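You operate a simulated robot arm through the tools that you are given. There is no shell and no other tool.

Carry out the task below with a simulated robot arm. There is one attempt and no reset: what you move stays moved.

## Task
Put things in order on the table top. At the end: the yellow balm stick stands where the brown wax stick stood; the clear water cup stands where the grey strainer stood; the brown wax stick stands where the clear water cup stood; the grey strainer stands on top of the orange care card; whatever was shut is shut again. Leave all else as you found it, and nothing knocked over.

Only the result counts: the job must be done as asked and must still hold three seconds after the hand-in. Knocking over, shifting, dropping, spilling or breaking anything else fails it.

## Robot
A 7-joint arm with a two-finger parallel gripper, fixed in place. Base frame: the origin is at the foot of the arm, x ahead of it, y to its left, z up; the work surface is at about z = 0. Units: mm, rad, N and s.
With the tool pointing down near the work surface it reaches from about 240 to 620 mm from the base axis. Its first joint turns from -1.152 to 1.152 rad. Payload 2.6 kg.
The TCP is the grasp point between the finger pads, 30 mm short of the fingertips. In the tool frame z runs along the fingers and y along their closing line. The gripper opens to 94 mm. The fingers are 28 mm wide and 10 mm thick; the gripper's body (50 by 96 mm) begins 55 mm behind the TCP.
Orientation is told as [roll, pitch, yaw] about the base's x, y, z axes, in that order, counted from this pose: with the fingers straight down and closing along the base's y, the tool's x points along the base's -x, its y along +y and its z along -z.

## Interface
- The arm moves only by the tool servo_tool. Its argument "motion" is a list of rows, each an object of numbers (a shift or turn left out is 0, a gripper value left out holds the last): "gripper": the closure, from 0 (fully open) to 1 (shut); "dx", "dy", "dz": the shift along the tool's x, y, z in mm; "wx", "wy", "wz": the turn, a rotation vector about the tool's x, y, z in rad. In form: [{"gripper": .., "dx": .., "dy": .., "dz": .., "wx": .., "wy": .., "wz": ..}, ...]. A call has 1 to 20 rows; each row shifts and turns the commanded pose from where the row before left it, along the tool's axes as they then stand. Rows are played at 5 a second. More than 50 mm and 0.15 rad between two rows, or a gripper value outside its range, and nothing of the call is played. Where a pose cannot be reached the arm comes as near as it can. A force on the tool above 40 N (or 10 N above the force at the start of the call, whichever is more), or a blocked arm, ends the call early, and 0.2 s more pass. Each finger travels about 72 mm/s and halts on what it meets, pressing with about 32 N; the grip force reading is that of the motor and also rises with nothing between the fingers. The clock runs only during rows and for 0.2 s after the last one: add rows that do not move to give the fingers time. It gives the time, the measured TCP pose, the force on the tool (base axes), the opening and the grip force at its end, in the units of the frame above (readings bear some noise), with the torque about the TCP (base axes, N m) and any sound that the robot's microphone picked up.
- Cameras (640 x 400 px; columns grow to the right, rows downward): "scene" is fixed at [20.5, 422.5, 568]; the picture's right is [-0.88, -0.48, 0.00], its down [-0.26, 0.48, -0.84] and it looks along [0.40, -0.73, -0.55] (base axes); focal length 335 px, centre (320, 200). "wrist" rides on the gripper at [76, 14, -102] in the tool frame; the picture's right is [-0.18, 0.98, 0.00], its down [-0.75, -0.14, -0.64] and it looks along [-0.63, -0.12, 0.77] (tool axes); focal length 243 px, centre (320, 200).
- capture(camera): a new picture of that camera. The clock stands still meanwhile.
- probe_pixels(camera, pixels): for up to 12 pixels [column, row] of the newest picture of that camera ("zoom" is the newest enlarged one), the place [x, y, z] in the base frame of the surface seen there, good to about 2 mm. The clock stands still meanwhile.
- enlarge(camera, box): a new picture of the part [left, top, right, bottom] of that camera's present view, enlarged. The clock stands still meanwhile.
- close_job(): hands the job in; it is judged then, once.

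Leave the gripper open and the arm clear of the work at the hand-in unless told otherwise.

The tools are called after "Call:" as name(argument=value, ...) on one line, values as JSON. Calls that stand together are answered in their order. servo_tool: Moves the arm, as the interface text tells. Its arguments: {"type":"object","properties":{"motion":{"type":"array","items":{"type":"object","properties":{"gripper":{"type":"number"},"dx":{"type":"number"},"dy":{"type":"number"},"dz":{"type":"number"},"wx":{"type":"number"},"wy":{"type":"number"},"wz":{"type":"number"}}}}},"required":["motion"]} The other tools are called the same way: capture (camera) takes a picture; probe_pixels (camera, pixels) gives the place of the surface under pixels of a picture; enlarge (camera, box) takes an enlarged picture of a part of a camera's view; close_job () hands the job in.

At the start:

```text
time: 0.0
tcp_pos: [249.7, -157.8, 273.6]
orientation: [0.001, 0.0, 0.0]
force: [-0.4, 0.1, 0.4]
wrist_torque: [0.01, -0.02, -0.02]
finger_gap: 93.9
grasp_force: 0.1
```

scene: 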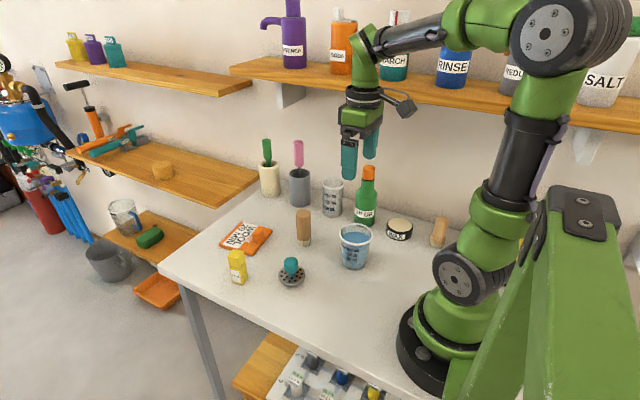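
wrist: 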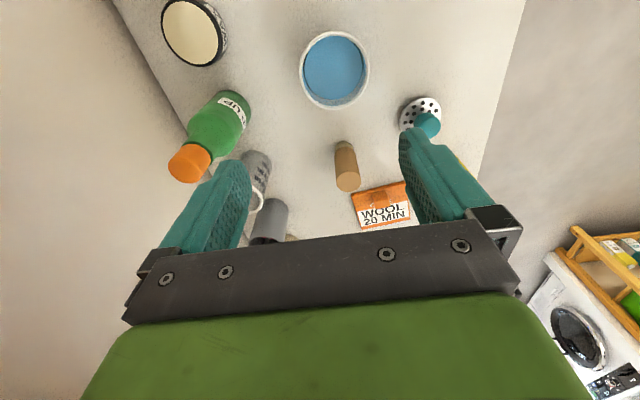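

I see the table from the scene camera: orange card around (245,237), yellow stick (237,266), strainer (291,272), brown stick (303,228), water cup (354,246). I'll enlarge the work area for detail.

Call:
enlarge(camera="scene", box=[200, 150, 460, 312])

Call:
capture(camera="wrist")

```text
2.46 times, centred on (330, 231) of scene
```

zoom: 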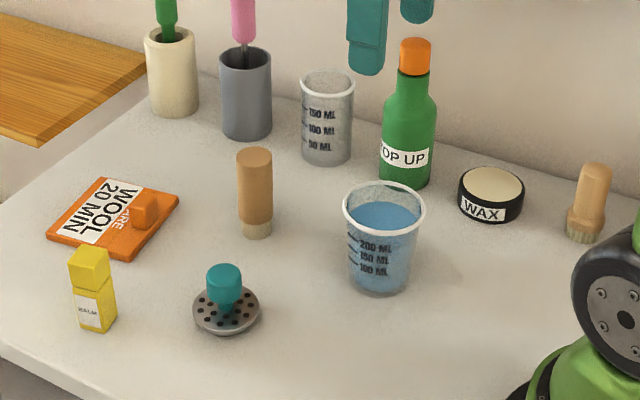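

```text
taken
```

wrist: 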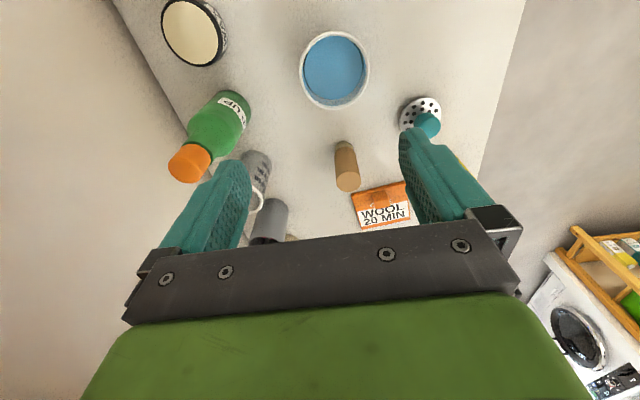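

The card seems to have a small orange lump on it at zoom (145,208). I'll probe the objects in the zoom picture to locate their surfaces.

Call:
probe_pixels(camera="zoom", pixels=[[145, 196], [145, 215], [110, 215], [70, 240], [105, 180], [125, 258], [178, 195], [48, 235], [90, 255], [93, 310], [253, 155], [256, 210]])

Call:
probe_pixels(camera="zoom", pixels=[[222, 272], [225, 322], [197, 305], [258, 310], [228, 295], [385, 215], [385, 185], [385, 290], [325, 75], [405, 45], [490, 185], [595, 170]])

Call:
enlarge(camera="wrist", box=[300, 80, 480, 240])

```text
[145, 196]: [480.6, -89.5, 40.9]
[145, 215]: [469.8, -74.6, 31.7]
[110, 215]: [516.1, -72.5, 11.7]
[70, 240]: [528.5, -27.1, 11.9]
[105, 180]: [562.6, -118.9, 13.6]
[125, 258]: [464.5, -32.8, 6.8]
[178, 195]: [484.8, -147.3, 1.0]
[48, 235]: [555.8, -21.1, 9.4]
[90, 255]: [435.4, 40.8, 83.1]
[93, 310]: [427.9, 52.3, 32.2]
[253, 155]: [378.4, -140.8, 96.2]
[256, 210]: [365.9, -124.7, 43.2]
```

```text
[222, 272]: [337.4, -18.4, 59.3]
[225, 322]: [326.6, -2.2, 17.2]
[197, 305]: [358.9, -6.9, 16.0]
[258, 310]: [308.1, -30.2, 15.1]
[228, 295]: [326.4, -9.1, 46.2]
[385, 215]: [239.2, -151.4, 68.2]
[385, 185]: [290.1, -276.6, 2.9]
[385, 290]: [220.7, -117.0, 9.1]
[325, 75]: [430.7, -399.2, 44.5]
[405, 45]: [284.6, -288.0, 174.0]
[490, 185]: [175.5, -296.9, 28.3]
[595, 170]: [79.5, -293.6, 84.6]
```

```text
2.50 times, centred on (390, 160) of wrist
```

zoom: 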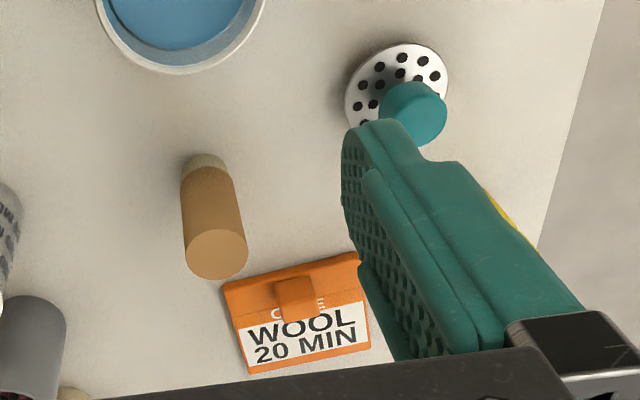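

The card top is at about z = 12 with an orange knob up to z ≈ 41 near (475,-82). I'll move the arm back over the middle at height so that the wrist camera sees the card, strainer and sticks better.

Call:
servo_tool(motion=[{"dx": -30, "dy": 30, "gripper": 0}, {"dx": -30, "dy": 30}, {"dx": -20, "dy": 30}, {"dx": -15, "dy": 23, "dz": 10}, {}])

Call:
capture(camera="wrist")

Call:
capture(camera="scene")

```text
time: 1.2
tcp_pos: [345.2, -44.6, 263.3]
orientation: [0.0, 0.001, 0.001]
force: [0.5, -0.6, -0.1]
wrist_torque: [0.01, 0.01, -0.01]
finger_gap: 94.1
grasp_force: 0.1
```

```text
taken
```

wrist: 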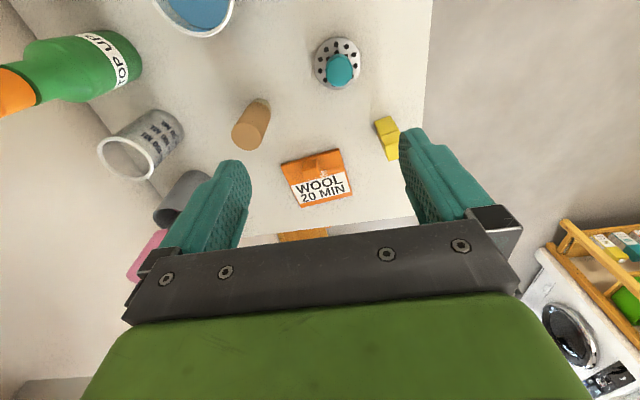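

```text
taken
```

scene: 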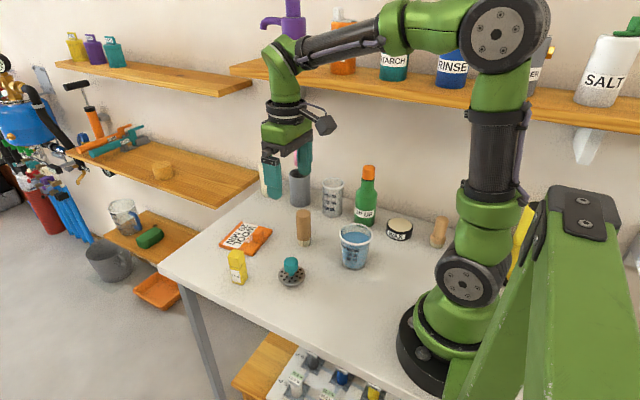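

Now the wrist view shows the card at (316,178), strainer (338,62), brown stick (252,125), yellow stick (388,138). I'll enlarge that region.

Call:
enlarge(camera="wrist", box=[220, 20, 430, 220])

```text
2.00 times, centred on (325, 120) of wrist
```

zoom: 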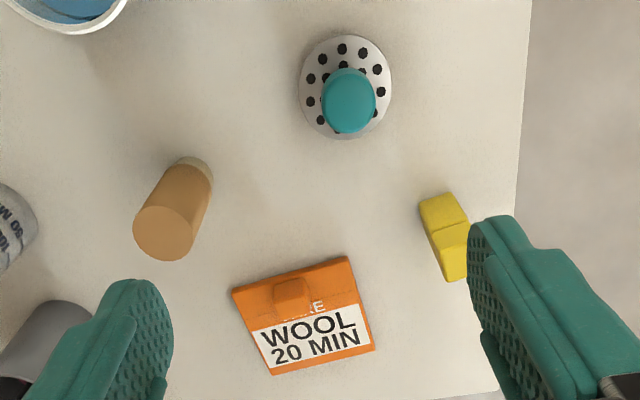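

I'll probe the card corners and knob, then the strainer rim, knob, and both sticks.

Call:
probe_pixels(camera="zoom", pixels=[[238, 292], [346, 261], [370, 347], [276, 370], [278, 285], [302, 281], [280, 308], [303, 303], [290, 295], [330, 290], [310, 325], [355, 300]])

Call:
probe_pixels(camera="zoom", pixels=[[346, 39], [302, 88], [389, 85], [330, 132], [375, 55], [315, 60], [349, 100], [325, 100], [373, 100], [349, 75], [349, 125], [345, 150]])

Call:
probe_pixels(camera="zoom", pixels=[[165, 235], [140, 225], [190, 232], [165, 210], [165, 256], [198, 172], [435, 203], [463, 200], [448, 268], [464, 230], [432, 235], [450, 255]])

```text
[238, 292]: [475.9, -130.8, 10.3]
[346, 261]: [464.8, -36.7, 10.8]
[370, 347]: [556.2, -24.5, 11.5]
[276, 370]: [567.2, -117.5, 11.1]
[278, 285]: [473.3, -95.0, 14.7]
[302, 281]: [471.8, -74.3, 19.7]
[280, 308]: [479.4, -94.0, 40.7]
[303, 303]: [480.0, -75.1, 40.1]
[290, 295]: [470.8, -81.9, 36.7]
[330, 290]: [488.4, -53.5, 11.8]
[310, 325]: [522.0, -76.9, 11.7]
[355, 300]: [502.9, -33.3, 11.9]
```

```text
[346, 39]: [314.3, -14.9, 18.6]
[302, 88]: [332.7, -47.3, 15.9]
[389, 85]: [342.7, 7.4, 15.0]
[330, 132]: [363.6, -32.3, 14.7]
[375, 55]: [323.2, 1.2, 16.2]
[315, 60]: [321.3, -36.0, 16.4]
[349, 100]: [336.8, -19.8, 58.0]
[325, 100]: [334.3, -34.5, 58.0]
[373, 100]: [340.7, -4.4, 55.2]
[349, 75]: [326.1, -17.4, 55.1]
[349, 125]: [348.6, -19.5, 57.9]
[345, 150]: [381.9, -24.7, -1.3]
```

```text
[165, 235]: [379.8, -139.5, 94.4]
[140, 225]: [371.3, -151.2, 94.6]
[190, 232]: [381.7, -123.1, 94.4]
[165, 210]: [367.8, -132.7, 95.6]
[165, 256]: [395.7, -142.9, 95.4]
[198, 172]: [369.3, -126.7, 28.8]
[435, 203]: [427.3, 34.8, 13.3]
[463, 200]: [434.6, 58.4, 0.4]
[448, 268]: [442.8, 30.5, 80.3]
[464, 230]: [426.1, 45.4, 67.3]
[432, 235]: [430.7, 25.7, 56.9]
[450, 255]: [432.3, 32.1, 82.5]
```

The card spans about (465..567, -131..-25) with top z ≈ 11.5 and its knob near the edge closest to the robot. Strainer centre ≈ (337,-20), radius ≈ 28. I'll now enlarge the scene camera on details of strainer, card and sticks.

Call:
enlarge(camera="scene", box=[215, 200, 325, 290])

Call:
enlarge(camera="scene", box=[320, 200, 420, 280])

```text
4.44 times, centred on (270, 245) of scene
```

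zoom: 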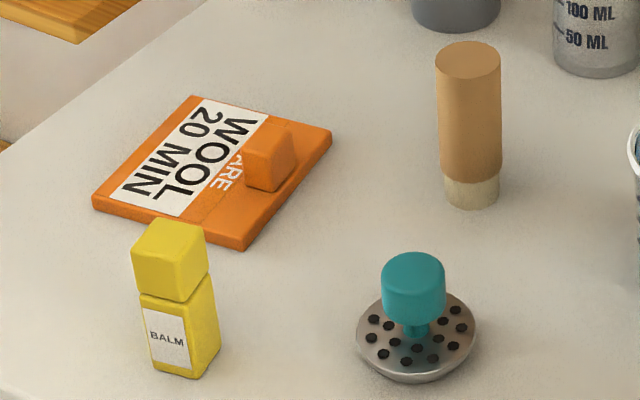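

```text
5.00 times, centred on (370, 240) of scene
```

zoom: 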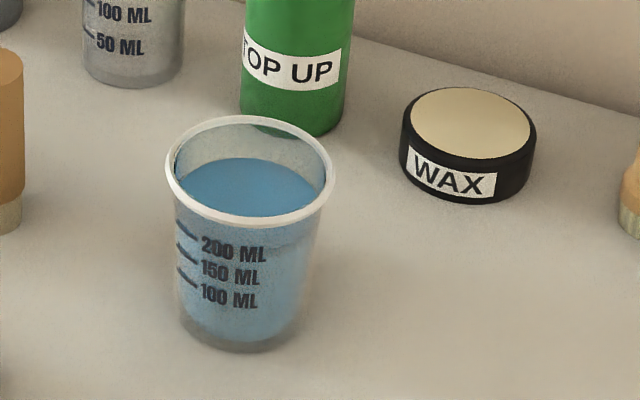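

I'll probe the cup's rim, water and body on this zoom.

Call:
probe_pixels(camera="zoom", pixels=[[170, 175], [329, 172], [250, 119], [250, 222], [190, 135], [310, 135], [190, 208], [310, 205], [250, 185], [245, 300], [240, 345], [205, 270]])

Call:
enlarge(camera="scene", box=[215, 200, 325, 290])

```text
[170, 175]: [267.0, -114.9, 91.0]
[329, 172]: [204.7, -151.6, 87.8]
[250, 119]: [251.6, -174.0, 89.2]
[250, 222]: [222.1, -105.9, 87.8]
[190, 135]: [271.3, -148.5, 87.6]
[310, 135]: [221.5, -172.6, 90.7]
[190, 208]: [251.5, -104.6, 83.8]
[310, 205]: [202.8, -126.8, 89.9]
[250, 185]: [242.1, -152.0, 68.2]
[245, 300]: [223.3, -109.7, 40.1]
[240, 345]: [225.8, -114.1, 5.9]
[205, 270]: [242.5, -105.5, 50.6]
```

```text
4.44 times, centred on (270, 245) of scene
```

zoom: 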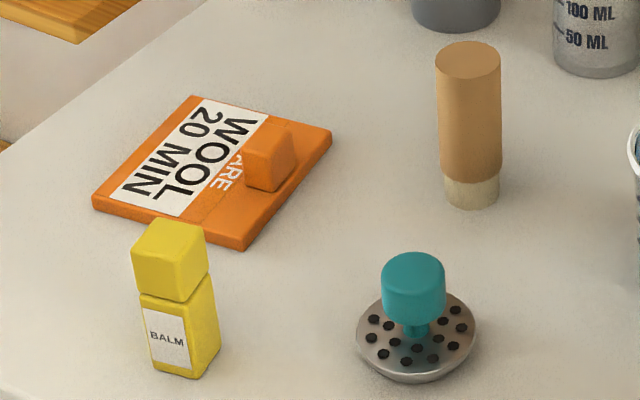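

Cup centre ≈ (236.6,-138), rim radius ≈ 37 at z ≈ 89, water at z ≈ 68. Now probing the card's knob, strainer knob and sticks in this zoom.

Call:
probe_pixels(camera="zoom", pixels=[[250, 145], [272, 125], [292, 132], [268, 150], [247, 170], [268, 185], [290, 165], [232, 200], [105, 200], [240, 240], [325, 132], [195, 100]])

Call:
probe_pixels(camera="zoom", pixels=[[470, 60], [438, 60], [498, 60], [470, 44], [470, 77], [470, 120], [470, 165], [471, 195], [448, 190], [495, 190], [445, 120], [496, 120]])

Call:
probe_pixels(camera="zoom", pixels=[[135, 255], [165, 222], [203, 232], [182, 262], [160, 240], [142, 300], [190, 310], [212, 290], [190, 370], [217, 350], [150, 365], [170, 330]])

Call:
probe_pixels(camera="zoom", pixels=[[413, 265], [385, 265], [443, 265], [413, 253], [413, 280], [413, 305], [390, 310], [438, 310], [413, 330], [415, 372], [358, 335], [474, 330]])

```text
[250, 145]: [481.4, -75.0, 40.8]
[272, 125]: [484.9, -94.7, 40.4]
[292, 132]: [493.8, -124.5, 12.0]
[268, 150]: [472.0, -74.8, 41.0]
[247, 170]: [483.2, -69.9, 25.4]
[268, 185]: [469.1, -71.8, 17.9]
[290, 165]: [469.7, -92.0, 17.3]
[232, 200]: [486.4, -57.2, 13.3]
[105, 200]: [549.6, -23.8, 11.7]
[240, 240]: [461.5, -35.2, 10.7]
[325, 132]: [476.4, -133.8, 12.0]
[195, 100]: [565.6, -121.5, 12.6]
```

```text
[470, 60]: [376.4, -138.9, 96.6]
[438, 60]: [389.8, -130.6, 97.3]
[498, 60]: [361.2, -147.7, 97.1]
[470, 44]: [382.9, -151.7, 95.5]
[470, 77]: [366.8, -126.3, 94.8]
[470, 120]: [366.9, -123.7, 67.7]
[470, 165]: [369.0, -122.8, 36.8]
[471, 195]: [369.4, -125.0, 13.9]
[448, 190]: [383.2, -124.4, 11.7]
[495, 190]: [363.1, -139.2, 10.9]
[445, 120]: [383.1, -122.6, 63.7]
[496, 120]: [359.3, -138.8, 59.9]
```

```text
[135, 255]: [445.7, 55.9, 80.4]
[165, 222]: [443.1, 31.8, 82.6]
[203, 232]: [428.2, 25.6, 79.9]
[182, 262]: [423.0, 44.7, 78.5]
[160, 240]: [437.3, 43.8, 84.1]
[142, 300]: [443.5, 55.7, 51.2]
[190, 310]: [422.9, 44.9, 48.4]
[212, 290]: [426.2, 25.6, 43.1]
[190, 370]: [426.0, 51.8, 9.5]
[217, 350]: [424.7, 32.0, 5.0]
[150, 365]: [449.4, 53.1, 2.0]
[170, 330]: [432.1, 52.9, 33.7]
```

```text
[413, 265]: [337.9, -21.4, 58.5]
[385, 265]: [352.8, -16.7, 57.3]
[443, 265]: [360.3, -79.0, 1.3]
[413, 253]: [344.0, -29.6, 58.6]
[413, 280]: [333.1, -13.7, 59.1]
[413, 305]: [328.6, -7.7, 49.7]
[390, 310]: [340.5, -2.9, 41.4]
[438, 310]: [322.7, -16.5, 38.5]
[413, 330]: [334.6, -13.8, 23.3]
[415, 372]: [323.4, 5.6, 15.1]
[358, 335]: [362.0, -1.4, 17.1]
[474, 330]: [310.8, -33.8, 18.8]
```

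Knob of the card lies at x 469–487, y -95…-71, so the free part of the card centre for the strainer is about (526,-76). I'll first move over the strainer knob at (338,-20), stopping with the tips above it.

Call:
servo_tool(motion=[{"dx": 3.6, "dy": 12, "dz": 35, "gripper": 0}, {"dx": 3.6, "dy": 12.6, "dz": 40}, {"dz": 38}, {}])

Call:
capture(camera="wrist")

Call:
enlarge(camera="scene", box=[220, 150, 380, 290])

```text
time: 2.2
tcp_pos: [337.6, -17.3, 149.9]
orientation: [0.001, 0.0, 0.001]
force: [0.6, -0.7, -0.2]
wrist_torque: [-0.01, 0.0, 0.0]
finger_gap: 93.9
grasp_force: 0.1
```

```text
taken
```

wrist: 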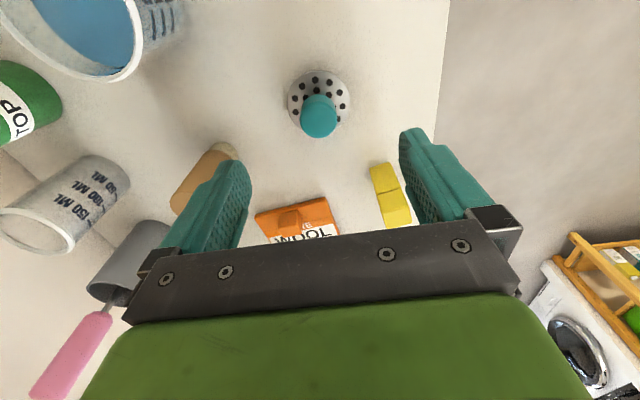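

```text
2.86 times, centred on (300, 220) of scene
```

zoom: 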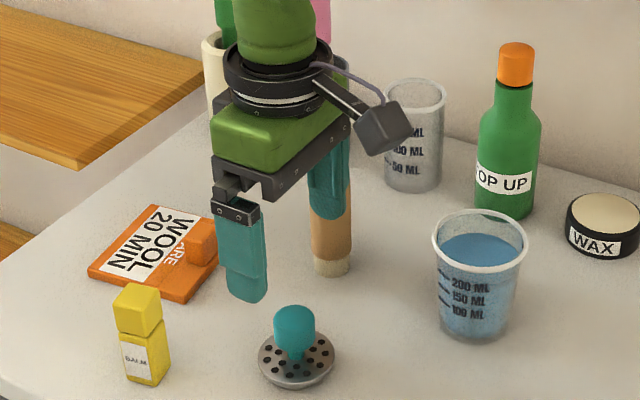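

The reading says y = -17.3 where I expected about -20; I'll wait one row to re-read, and probe the strainer knob from this view at (319,115).

Call:
servo_tool(motion=[{}, {}])

Call:
probe_pixels(camera="wrist", pixels=[[319, 120], [303, 118], [335, 118], [319, 104], [319, 133], [290, 95], [349, 93], [316, 72]])

```text
time: 2.8
tcp_pos: [337.6, -18.1, 150.7]
orientation: [-0.001, -0.002, 0.0]
force: [-0.1, 0.7, 0.3]
wrist_torque: [-0.01, 0.01, -0.03]
finger_gap: 94.3
grasp_force: 0.1
```

```text
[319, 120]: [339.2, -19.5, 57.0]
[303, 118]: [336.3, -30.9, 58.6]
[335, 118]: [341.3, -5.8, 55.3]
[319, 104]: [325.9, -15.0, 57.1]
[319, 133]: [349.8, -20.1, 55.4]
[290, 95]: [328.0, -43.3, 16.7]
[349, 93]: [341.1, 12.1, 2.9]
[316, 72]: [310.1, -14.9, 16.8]
```

Knob centre reads ≈ (338.5,-19), matching the TCP. I'll descend to z = 52 (tips at 22, above the disc at 16) and close.

Call:
servo_tool(motion=[{"dz": 30, "gripper": 0}, {"dz": 30}, {"dz": 25}, {"dz": 13}, {}, {"gripper": 1}, {"gripper": 1}, {"gripper": 1}, {"gripper": 1}, {"gripper": 1}])

Call:
enlarge(camera="scene", box=[220, 180, 380, 300])

Call:
capture(camera="wrist")

```text
time: 5.0
tcp_pos: [339.0, -20.1, 52.1]
orientation: [-0.001, 0.001, -0.001]
force: [-0.5, 1.0, 0.4]
wrist_torque: [0.04, -0.02, 0.0]
finger_gap: 29.8
grasp_force: 31.7
```

```text
3.33 times, centred on (300, 240) of scene
```

zoom: 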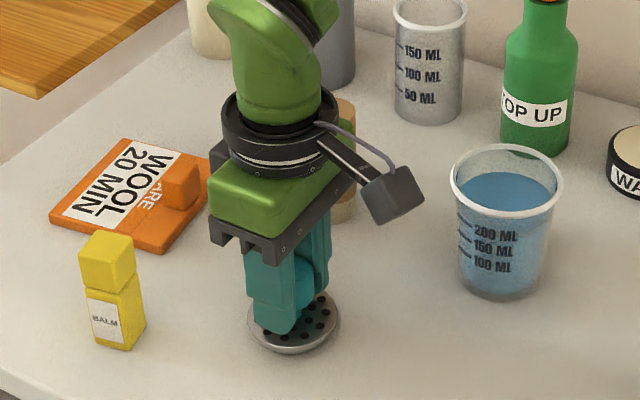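

```text
taken
```

wrist: 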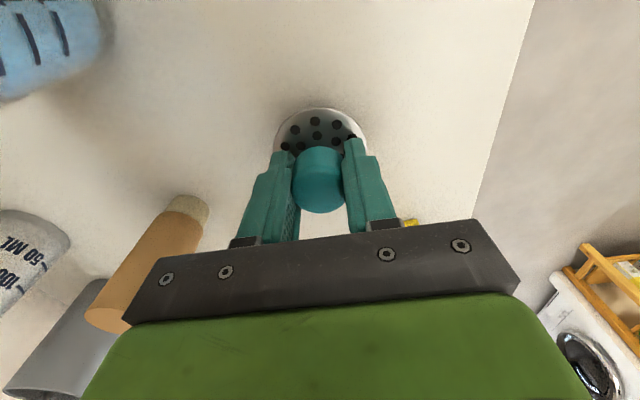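

The knob is gripped (gap 29.8, 31.7 N). I'll lift 40 mm and look.

Call:
servo_tool(motion=[{"dz": -10}, {"dz": -15}, {"dz": -20}, {}])

Call:
enlarge(camera="scene", box=[220, 180, 380, 300])

Call:
capture(camera="wrist")

```text
time: 6.0
tcp_pos: [338.9, -20.8, 96.5]
orientation: [0.0, -0.001, 0.001]
force: [0.2, -0.1, -0.4]
wrist_torque: [0.01, 0.01, 0.0]
finger_gap: 30.0
grasp_force: 32.0
```

```text
3.33 times, centred on (300, 240) of scene
```

zoom: 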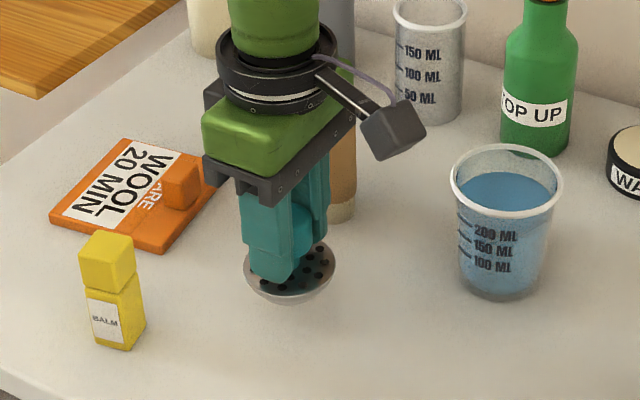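

```text
taken
```

wrist: 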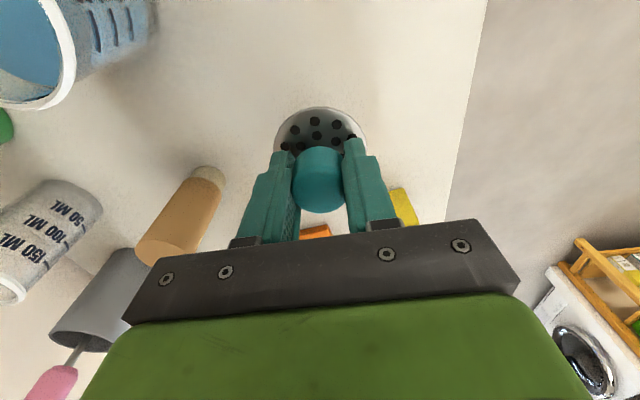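

The strainer is held level. I'll raise it to about z = 150 and carry it slowly to above (526,-76).

Call:
servo_tool(motion=[{"dz": -20}, {"dz": -20}, {"dz": -15}, {"dx": -18.8, "dy": -5.5}, {"dx": -18.8, "dy": -5.5}, {"dx": -18.8, "dy": -5.5}, {"dx": -18.8, "dy": -5.5}, {"dx": -18.8, "dy": -5.5}, {"dx": -18.8, "dy": -5.5}, {"dx": -18.8, "dy": -5.5}, {"dx": -18.8, "dy": -5.5}, {"dx": -18.8, "dy": -5.5}, {"dx": -18.6, "dy": -5.5}, {}, {}])

Call:
enlarge(camera="scene", box=[180, 150, 340, 290])

Call:
capture(camera="wrist")

```text
time: 9.2
tcp_pos: [526.9, -76.2, 152.3]
orientation: [-0.001, 0.0, 0.0]
force: [0.3, -0.8, -0.9]
wrist_torque: [0.0, 0.0, -0.02]
finger_gap: 29.6
grasp_force: 31.5
```

```text
2.86 times, centred on (260, 220) of scene
```

zoom: 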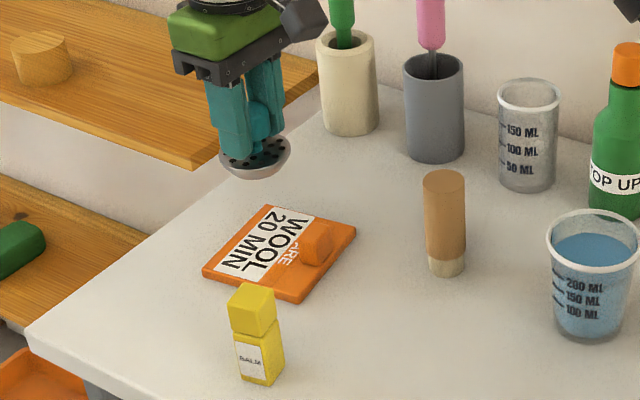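

```text
taken
```

wrist: 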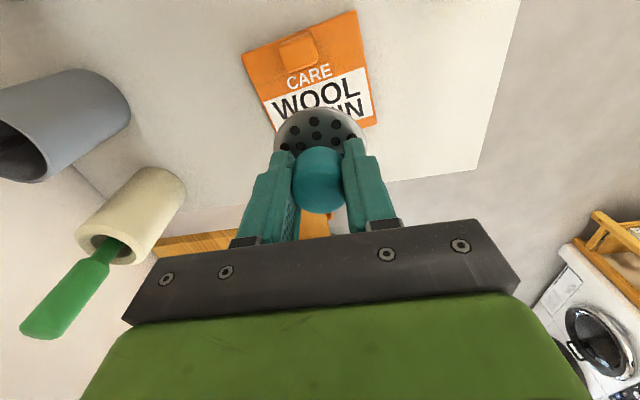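

The strainer is above the card. I'll probe card edges and knob from this near view before lowering.

Call:
probe_pixels(camera="wrist", pixels=[[244, 58], [355, 14], [374, 122], [280, 42], [313, 34], [285, 62], [318, 56], [300, 52], [264, 105], [340, 90], [480, 165], [300, 100]])

Call:
enlarge(camera="wrist", box=[220, 0, 400, 220])

```text
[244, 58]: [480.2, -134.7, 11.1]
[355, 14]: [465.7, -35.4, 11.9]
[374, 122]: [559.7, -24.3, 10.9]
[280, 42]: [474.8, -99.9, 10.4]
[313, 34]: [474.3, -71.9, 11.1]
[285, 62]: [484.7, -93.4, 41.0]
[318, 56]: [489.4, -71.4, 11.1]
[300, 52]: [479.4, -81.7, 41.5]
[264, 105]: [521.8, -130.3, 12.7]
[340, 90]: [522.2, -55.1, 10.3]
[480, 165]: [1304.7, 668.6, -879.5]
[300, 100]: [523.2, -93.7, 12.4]
```

```text
1.82 times, centred on (310, 110) of wrist
```

zoom: 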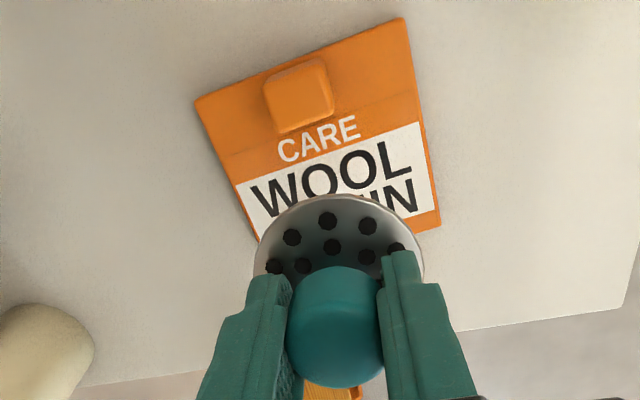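

The target is good (clearance ~9 mm from the knob and ~8 mm to the far edge). Lowering to just above contact (card top ≈ 12, so contact at TCP z ≈ 64).

Call:
servo_tool(motion=[{"dz": 25}, {"dz": 25}, {"dz": 20}, {"dz": 12}, {"dz": 4}, {}, {}])

Call:
enlarge(camera="scene", box=[190, 180, 310, 280])

```text
time: 10.8
tcp_pos: [526.3, -76.5, 66.2]
orientation: [0.0, -0.001, 0.0]
force: [0.8, -0.7, -0.5]
wrist_torque: [0.01, -0.02, 0.02]
finger_gap: 29.7
grasp_force: 32.3
```

```text
4.00 times, centred on (250, 230) of scene
```

zoom: 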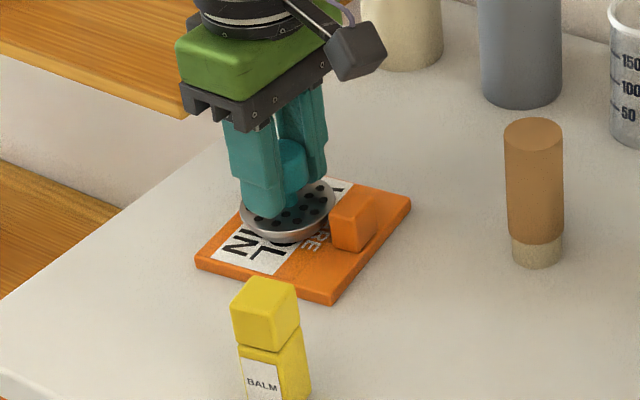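

No contact yet (force ≈ 0 at z = 66.2). I'll creep down in 1 mm rows watching the force.

Call:
servo_tool(motion=[{"dz": 1}, {"dz": 1}, {}])

```text
time: 11.6
tcp_pos: [526.3, -74.6, 64.2]
orientation: [0.0, 0.002, -0.001]
force: [-0.5, -0.4, -0.6]
wrist_torque: [-0.04, 0.0, -0.04]
finger_gap: 29.8
grasp_force: 31.9
```

Call:
servo_tool(motion=[{"dz": 1}, {}])

```text
time: 12.2
tcp_pos: [526.8, -76.3, 63.7]
orientation: [0.001, -0.002, 0.0]
force: [-1.8, 1.4, 6.3]
wrist_torque: [0.06, 0.09, -0.02]
finger_gap: 29.6
grasp_force: 31.8
```

Contact: 6 N upward. I'll open the gripper part way, hold, then fully, and look.

Call:
servo_tool(motion=[{"gripper": 0.6}, {"gripper": 0.5}, {"gripper": 0.3}, {"gripper": 0.3}, {}])

Call:
enlarge(camera="scene", box=[190, 180, 310, 280])

Call:
capture(camera="wrist")

```text
time: 13.4
tcp_pos: [526.9, -74.5, 61.8]
orientation: [0.001, -0.003, 0.001]
force: [-0.4, -0.1, -1.2]
wrist_torque: [-0.04, 0.02, 0.02]
finger_gap: 65.9
grasp_force: 0.0
```

```text
4.00 times, centred on (250, 230) of scene
```

zoom: 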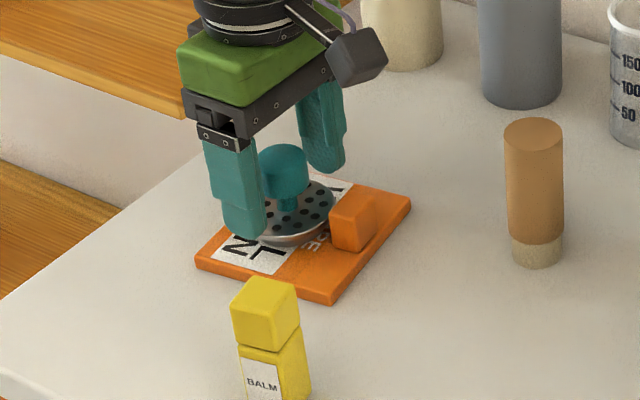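

```text
taken
```

wrist: 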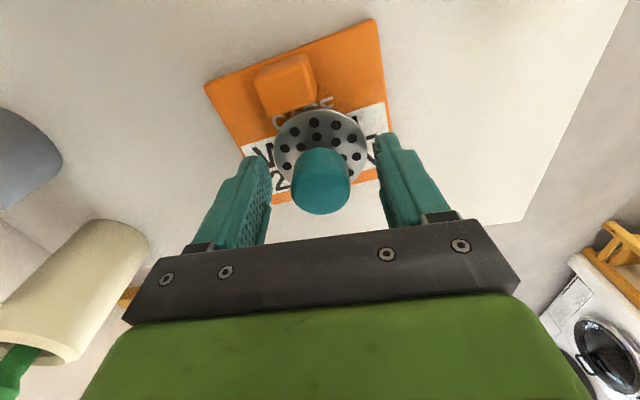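

The strainer stands on the card. I'll raise the gripper straight up, then move high over to the cup.

Call:
servo_tool(motion=[{"dz": -20, "gripper": 0.3}, {"dz": -30, "gripper": 0}, {"dz": -45}, {"dz": -45}, {}])

Call:
enlarge(camera="scene", box=[190, 180, 310, 280])

```text
time: 14.6
tcp_pos: [526.1, -76.0, 203.9]
orientation: [0.0, 0.0, 0.0]
force: [-0.7, 0.0, -0.6]
wrist_torque: [-0.01, -0.04, 0.04]
finger_gap: 93.9
grasp_force: 0.0
```

```text
4.00 times, centred on (250, 230) of scene
```

zoom: 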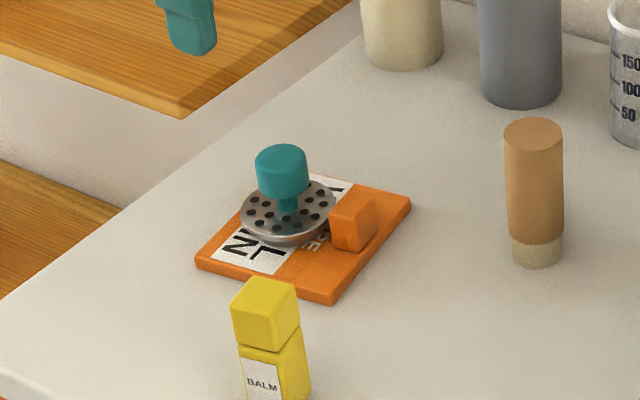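

I'll probe the strainer to check that it is level and where it stands.

Call:
probe_pixels(camera="zoom", pixels=[[283, 160], [242, 212], [333, 205], [282, 240], [322, 188], [250, 195], [258, 232], [310, 233], [262, 160], [305, 160], [283, 148], [283, 172]])

```text
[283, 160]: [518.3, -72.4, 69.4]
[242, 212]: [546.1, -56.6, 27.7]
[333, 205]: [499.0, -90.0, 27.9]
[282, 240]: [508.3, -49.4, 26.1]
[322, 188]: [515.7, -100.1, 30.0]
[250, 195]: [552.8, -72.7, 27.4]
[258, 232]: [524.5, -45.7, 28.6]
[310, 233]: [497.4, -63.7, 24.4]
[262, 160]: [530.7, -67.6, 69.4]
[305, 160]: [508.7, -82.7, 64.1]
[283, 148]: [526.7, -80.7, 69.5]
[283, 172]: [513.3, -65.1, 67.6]
```

The strainer is level (rim z ≈ 27.5 all round). Now moving high over to above the cup at (236.6,-138).

Call:
servo_tool(motion=[{"dx": 36.2, "dy": -7.7, "gripper": 0}, {"dx": 36.2, "dy": -7.7}, {"dx": 36.2, "dy": -7.7}, {"dx": 36.2, "dy": -7.7}, {"dx": 36.2, "dy": -7.7}, {"dx": 36.2, "dy": -7.7}, {"dx": 36.2, "dy": -7.7}, {"dx": 36.2, "dy": -8.0}, {}, {}])

Call:
capture(camera="wrist")

Call:
capture(camera="scene")

```text
time: 16.8
tcp_pos: [237.1, -135.4, 205.7]
orientation: [0.001, 0.001, -0.001]
force: [-0.1, -0.3, -0.3]
wrist_torque: [-0.04, 0.01, -0.02]
finger_gap: 94.0
grasp_force: 0.0
```

```text
taken
```

wrist: 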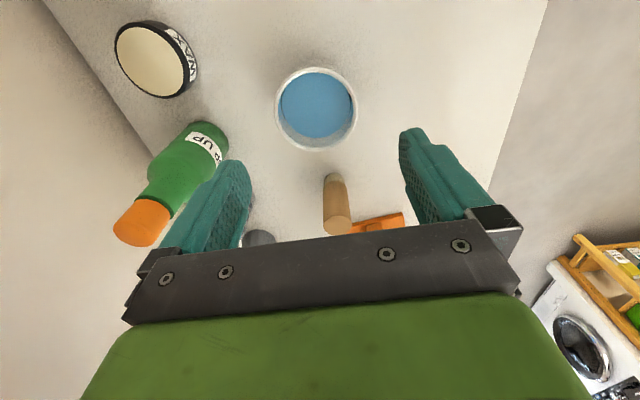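

```text
taken
```

scene: 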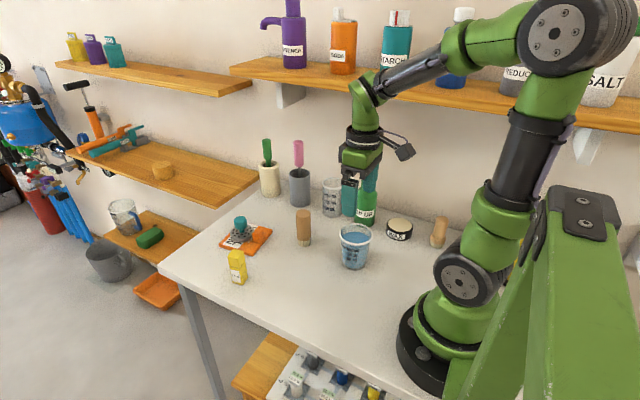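

I'll enlarge the cup in the wrist view and probe its rim.

Call:
enlarge(camera="wrist", box=[250, 50, 380, 170])

```text
3.33 times, centred on (315, 110) of wrist
```

zoom: 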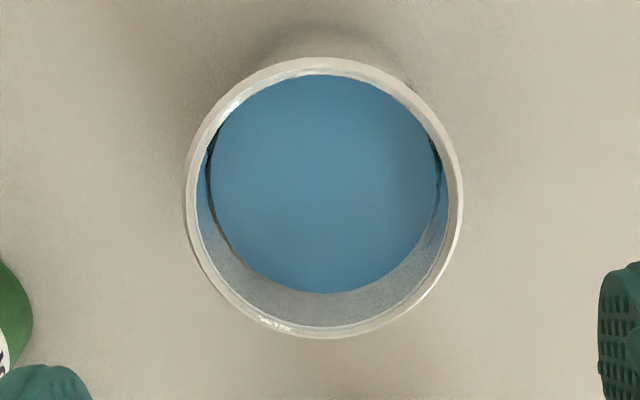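

Call:
probe_pixels(camera="zoom", pixels=[[192, 190], [456, 190], [325, 63], [325, 332], [230, 97], [420, 97], [230, 295], [420, 295], [325, 180]])

```text
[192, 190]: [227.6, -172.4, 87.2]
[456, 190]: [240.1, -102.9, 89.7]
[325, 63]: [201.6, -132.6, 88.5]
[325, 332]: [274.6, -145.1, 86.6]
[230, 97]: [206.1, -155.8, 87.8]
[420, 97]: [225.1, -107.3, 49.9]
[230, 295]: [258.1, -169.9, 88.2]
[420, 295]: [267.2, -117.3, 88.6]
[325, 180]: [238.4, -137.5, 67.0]
```

Cup rim centre ≈ (236.5,-138), outer diameter ≈ 75 mm, so about 9 mm clearance each side. I'll descend to z ≈ 110 first (tips at 80, just around the rim), slowly, with force guard, then check.

Call:
servo_tool(motion=[{"dz": 30, "dy": -0.7}, {"dz": 25}, {"dz": 20}, {"dz": 10}, {}, {}])

Call:
capture(camera="wrist")

Call:
enlarge(camera="scene", box=[300, 160, 420, 280])

```text
time: 18.2
tcp_pos: [236.2, -136.0, 119.7]
orientation: [0.001, 0.002, 0.001]
force: [0.4, -0.2, 0.7]
wrist_torque: [0.0, 0.05, -0.01]
finger_gap: 94.0
grasp_force: 0.1
```

```text
taken
```

wrist: 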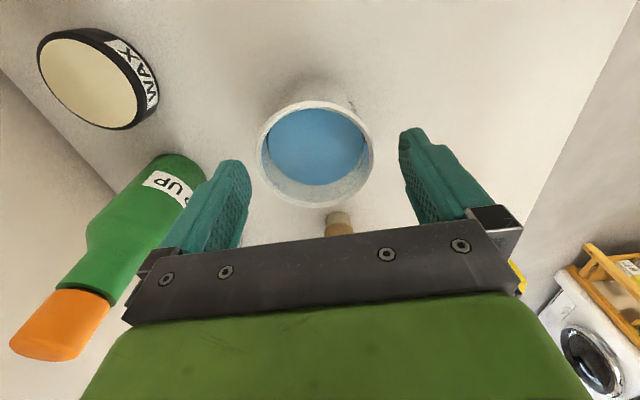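

```text
3.33 times, centred on (360, 220) of scene
```

zoom: 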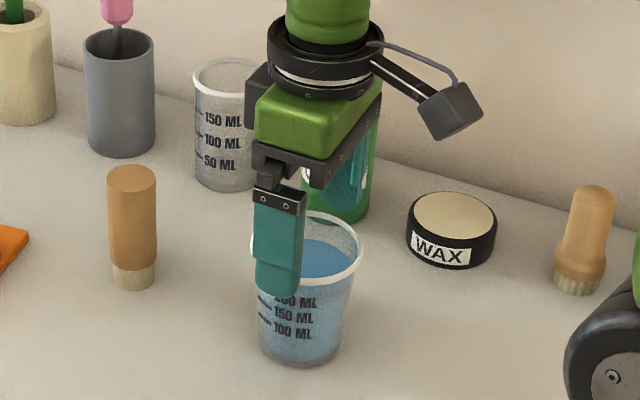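

The cup centre appears ~2.5 mm to the -y side of the finger middle, so I'll correct dy by -2.3 and descend to z ≈ 80.

Call:
servo_tool(motion=[{"dy": -2.3}, {"dz": 15}, {"dz": 15}, {"dz": 10}, {}, {}])

Call:
capture(camera="wrist")

Call:
enlarge(camera="scene", box=[300, 160, 420, 280])

```text
time: 19.6
tcp_pos: [236.2, -139.3, 76.4]
orientation: [0.0, 0.001, -0.001]
force: [0.5, -0.1, -0.3]
wrist_torque: [0.0, -0.03, -0.06]
finger_gap: 94.0
grasp_force: 0.0
```

```text
taken
```

wrist: 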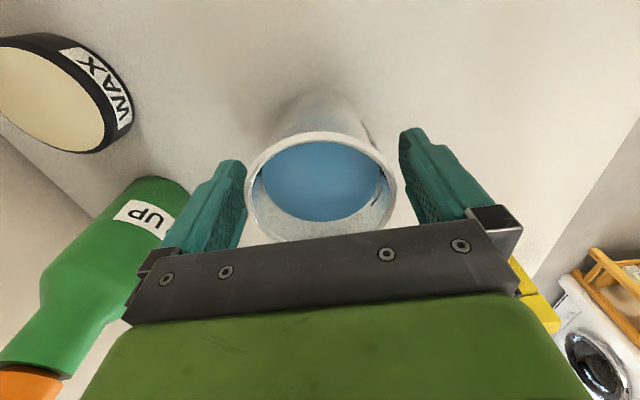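

```text
3.33 times, centred on (360, 220) of scene
```

zoom: 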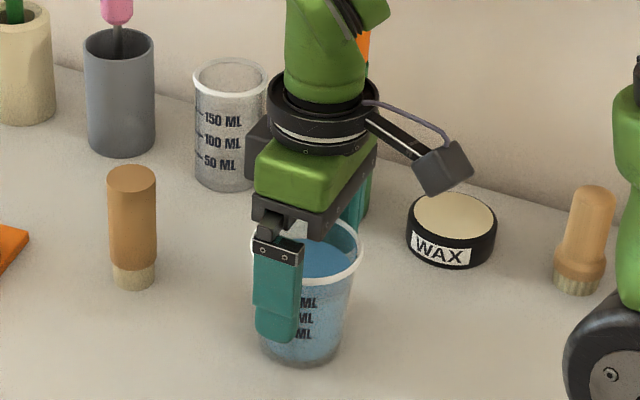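

Centred now (rim columns 245–397). I'll close gradually to near rim width and read the grip force.

Call:
servo_tool(motion=[{"gripper": 0.1}, {"gripper": 0.15}, {"gripper": 0.18}, {"gripper": 0.2}, {}])

```text
time: 20.8
tcp_pos: [237.0, -140.2, 77.3]
orientation: [-0.001, -0.001, 0.0]
force: [0.1, 0.8, 0.1]
wrist_torque: [0.01, -0.01, 0.02]
finger_gap: 75.5
grasp_force: 0.0
```

Call:
servo_tool(motion=[{"gripper": 0.22}, {"gripper": 0.24}, {}, {}])

```text
time: 21.8
tcp_pos: [235.9, -139.3, 76.1]
orientation: [0.0, 0.0, 0.001]
force: [-0.4, 1.0, 0.8]
wrist_torque: [0.01, 0.02, -0.01]
finger_gap: 74.3
grasp_force: 31.3
```

Contact at gap 74.3 with full grip force. I'll lift gently 30 mm and look.

Call:
servo_tool(motion=[{"dz": -3}, {"dz": -5}, {"dz": -7}, {"dz": -7}, {"dz": -5}, {"dz": -3}, {}])

Call:
enlarge(camera="scene", box=[290, 150, 410, 290])

Call:
capture(camera="wrist")

```text
time: 23.4
tcp_pos: [235.1, -140.5, 107.8]
orientation: [0.0, 0.001, 0.001]
force: [-0.6, -0.2, -2.2]
wrist_torque: [-0.02, 0.02, 0.01]
finger_gap: 74.5
grasp_force: 31.7
```

```text
2.86 times, centred on (350, 220) of scene
```

zoom: 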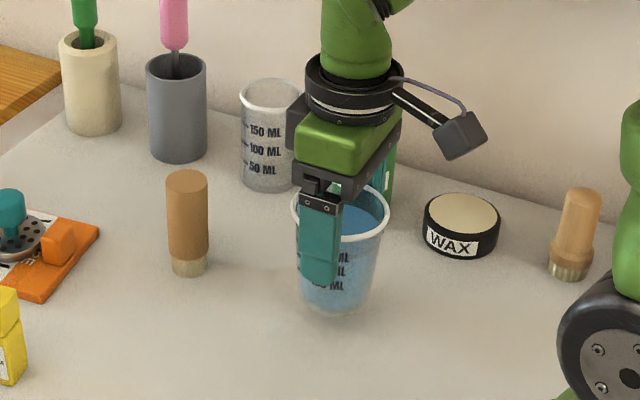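

```text
taken
```

wrist: 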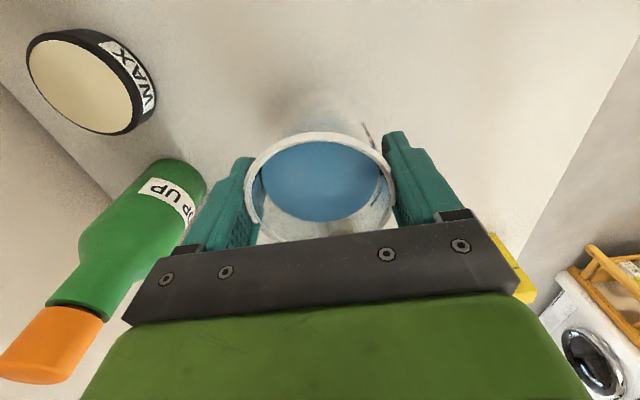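

The cup hangs level between the fingers. I'll carry it slowly with a gentle ramp to above (338,-19).

Call:
servo_tool(motion=[{"dx": -3.1, "dy": 3.6}, {"dx": -5.1, "dy": 6}, {"dx": -7.1, "dy": 8.4}, {"dx": -8.2, "dy": 9.6}, {"dx": -9.2, "dy": 10.8}, {"dx": -9.2, "dy": 10.8}, {"dx": -9.2, "dy": 10.8}, {"dx": -9.2, "dy": 10.8}, {"dx": -9.2, "dy": 10.8}, {"dx": -9.2, "dy": 10.8}, {"dx": -8.2, "dy": 9.6}, {"dx": -7.1, "dy": 8.4}, {"dx": -5.1, "dy": 6}, {"dx": -3.0, "dy": 3.8}, {}, {}])

Call:
enlarge(camera="scene", box=[230, 150, 370, 300])

Call:
capture(camera="wrist")

```text
time: 26.8
tcp_pos: [338.4, -19.8, 108.6]
orientation: [0.0, 0.001, 0.0]
force: [0.4, -0.1, -2.4]
wrist_torque: [0.04, 0.02, -0.02]
finger_gap: 74.4
grasp_force: 31.9
```

```text
2.67 times, centred on (300, 225) of scene
```

zoom: 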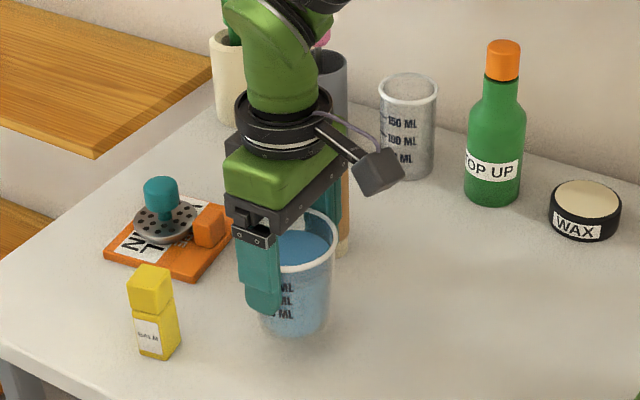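

```text
taken
```

wrist: 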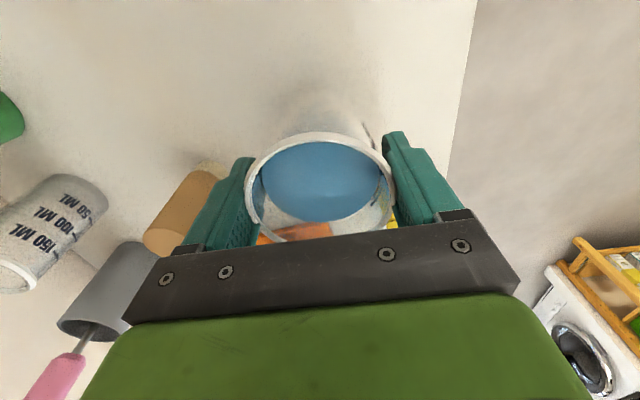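

The cup is above its target. I'll check the cup's position by probing the rim.

Call:
probe_pixels(camera="wrist", pixels=[[318, 136], [259, 158], [382, 158], [250, 195], [391, 190], [320, 180], [278, 143], [362, 143]])

```text
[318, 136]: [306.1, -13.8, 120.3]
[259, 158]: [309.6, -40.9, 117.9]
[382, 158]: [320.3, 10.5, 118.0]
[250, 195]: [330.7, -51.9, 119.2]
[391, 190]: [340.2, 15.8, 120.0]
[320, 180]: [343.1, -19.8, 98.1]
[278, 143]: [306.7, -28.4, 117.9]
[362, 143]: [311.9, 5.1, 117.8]
```

The rim centre reads ≈ (340,-19), on target within 2 mm. I'll lower slowly by 27 mm with a 1.5 mm x correction, then creep.

Call:
servo_tool(motion=[{"dz": 4, "dx": 1.5}, {"dz": 7}, {"dz": 7}, {"dz": 5}, {"dz": 3}, {"dz": 1.5}, {}])

```text
time: 28.4
tcp_pos: [336.8, -20.0, 80.4]
orientation: [-0.002, -0.001, 0.001]
force: [0.7, -0.2, -1.7]
wrist_torque: [0.0, 0.03, -0.02]
finger_gap: 74.4
grasp_force: 32.3
```

Call:
servo_tool(motion=[{"dz": 1}, {"dz": 0.8}, {}])

```text
time: 29.2
tcp_pos: [336.5, -19.8, 77.7]
orientation: [0.0, 0.002, 0.001]
force: [0.2, 0.2, -2.6]
wrist_torque: [-0.02, 0.04, 0.01]
finger_gap: 74.6
grasp_force: 32.4
```

Still hanging freely (−2.6 N). Another millimetre.

Call:
servo_tool(motion=[{"dz": 0.8}, {"dz": 0.6}, {}])

```text
time: 30.0
tcp_pos: [336.4, -18.3, 76.8]
orientation: [0.001, 0.0, 0.0]
force: [0.5, 0.4, -0.2]
wrist_torque: [-0.06, 0.08, -0.02]
finger_gap: 74.1
grasp_force: 32.1
```

The weight is now taken by the table (force ≈ 0). A further 0.4 mm, then open the fingers gently.

Call:
servo_tool(motion=[{"dz": 0.4}, {}, {"gripper": 0.19}, {"gripper": 0.17}, {"gripper": 0.1}, {"gripper": 0}, {}])

Call:
enlarge(camera="scene", box=[230, 150, 370, 300])

Call:
capture(camera="wrist")

```text
time: 31.6
tcp_pos: [335.9, -17.9, 76.0]
orientation: [0.0, 0.001, 0.0]
force: [-1.1, -0.4, -0.5]
wrist_torque: [-0.02, 0.05, 0.02]
finger_gap: 93.8
grasp_force: 0.0
```

```text
2.67 times, centred on (300, 225) of scene
```

zoom: 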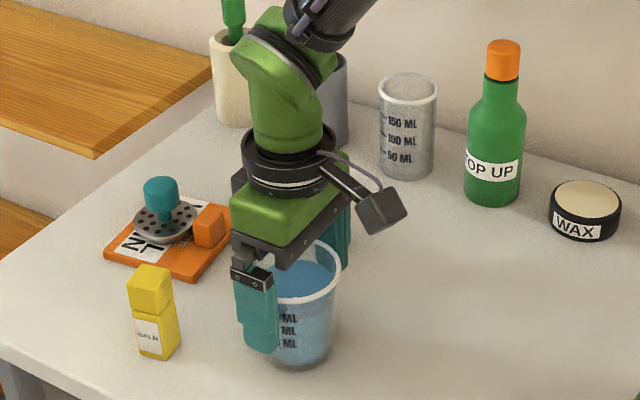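

```text
taken
```

wrist: 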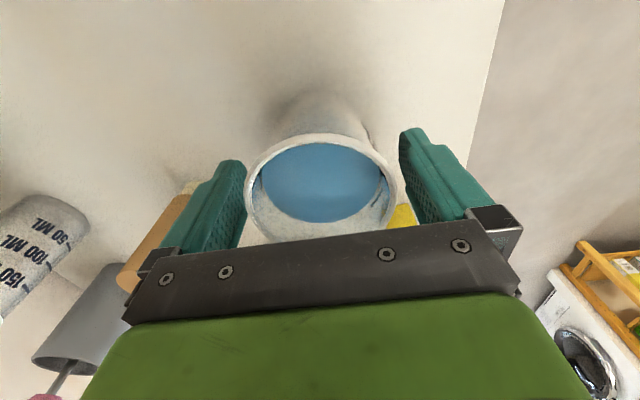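

The cup stands released. I'll rise straight up, clear of it, and check where it stands.

Call:
servo_tool(motion=[{"dz": -15}, {"dz": -25}, {"dz": -40}, {"dz": -45}, {}])

Call:
enlarge(camera="scene", box=[230, 180, 350, 300])

Call:
capture(camera="wrist")

```text
time: 32.8
tcp_pos: [337.0, -17.6, 201.6]
orientation: [0.001, -0.001, 0.0]
force: [-1.0, 0.0, 0.2]
wrist_torque: [0.0, -0.01, 0.02]
finger_gap: 94.0
grasp_force: 0.0
```

```text
3.33 times, centred on (290, 240) of scene
```

zoom: 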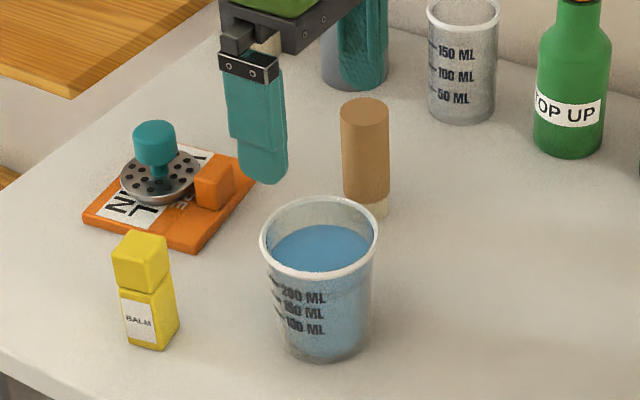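

```text
taken
```

wrist: 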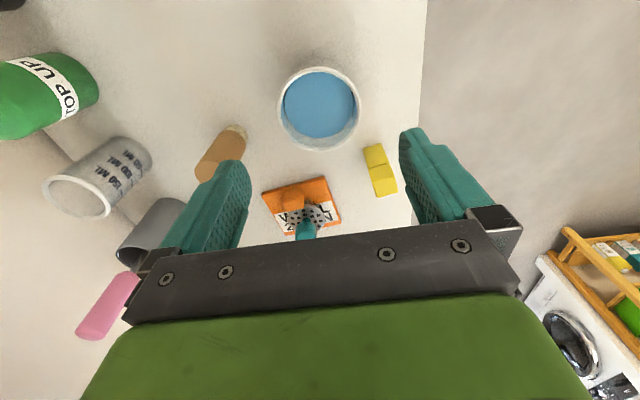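

I'll probe the cup's rim now, plus the brown stick's top for its centre.

Call:
probe_pixels(camera="zoom", pixels=[[263, 240], [376, 240], [320, 199], [320, 276], [283, 210], [358, 210], [283, 267], [358, 267], [365, 112], [345, 112], [386, 112], [365, 124]])

Call:
probe_pixels(camera="wrist", pixels=[[280, 108], [357, 108], [319, 69], [319, 148], [292, 80], [346, 80], [292, 135], [346, 137]])

```text
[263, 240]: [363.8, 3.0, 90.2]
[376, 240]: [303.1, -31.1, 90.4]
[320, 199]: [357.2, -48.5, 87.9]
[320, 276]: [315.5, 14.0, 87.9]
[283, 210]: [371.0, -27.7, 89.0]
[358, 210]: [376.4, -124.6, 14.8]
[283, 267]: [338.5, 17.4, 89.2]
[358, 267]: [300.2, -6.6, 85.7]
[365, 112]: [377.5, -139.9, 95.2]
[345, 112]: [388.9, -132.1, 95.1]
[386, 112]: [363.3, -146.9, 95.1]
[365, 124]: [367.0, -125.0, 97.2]
```

```text
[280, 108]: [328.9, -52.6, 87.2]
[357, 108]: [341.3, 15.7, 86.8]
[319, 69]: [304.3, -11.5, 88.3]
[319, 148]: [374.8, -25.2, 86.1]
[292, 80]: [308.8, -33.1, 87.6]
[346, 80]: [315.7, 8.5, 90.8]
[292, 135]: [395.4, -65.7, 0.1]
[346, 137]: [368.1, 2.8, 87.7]
```

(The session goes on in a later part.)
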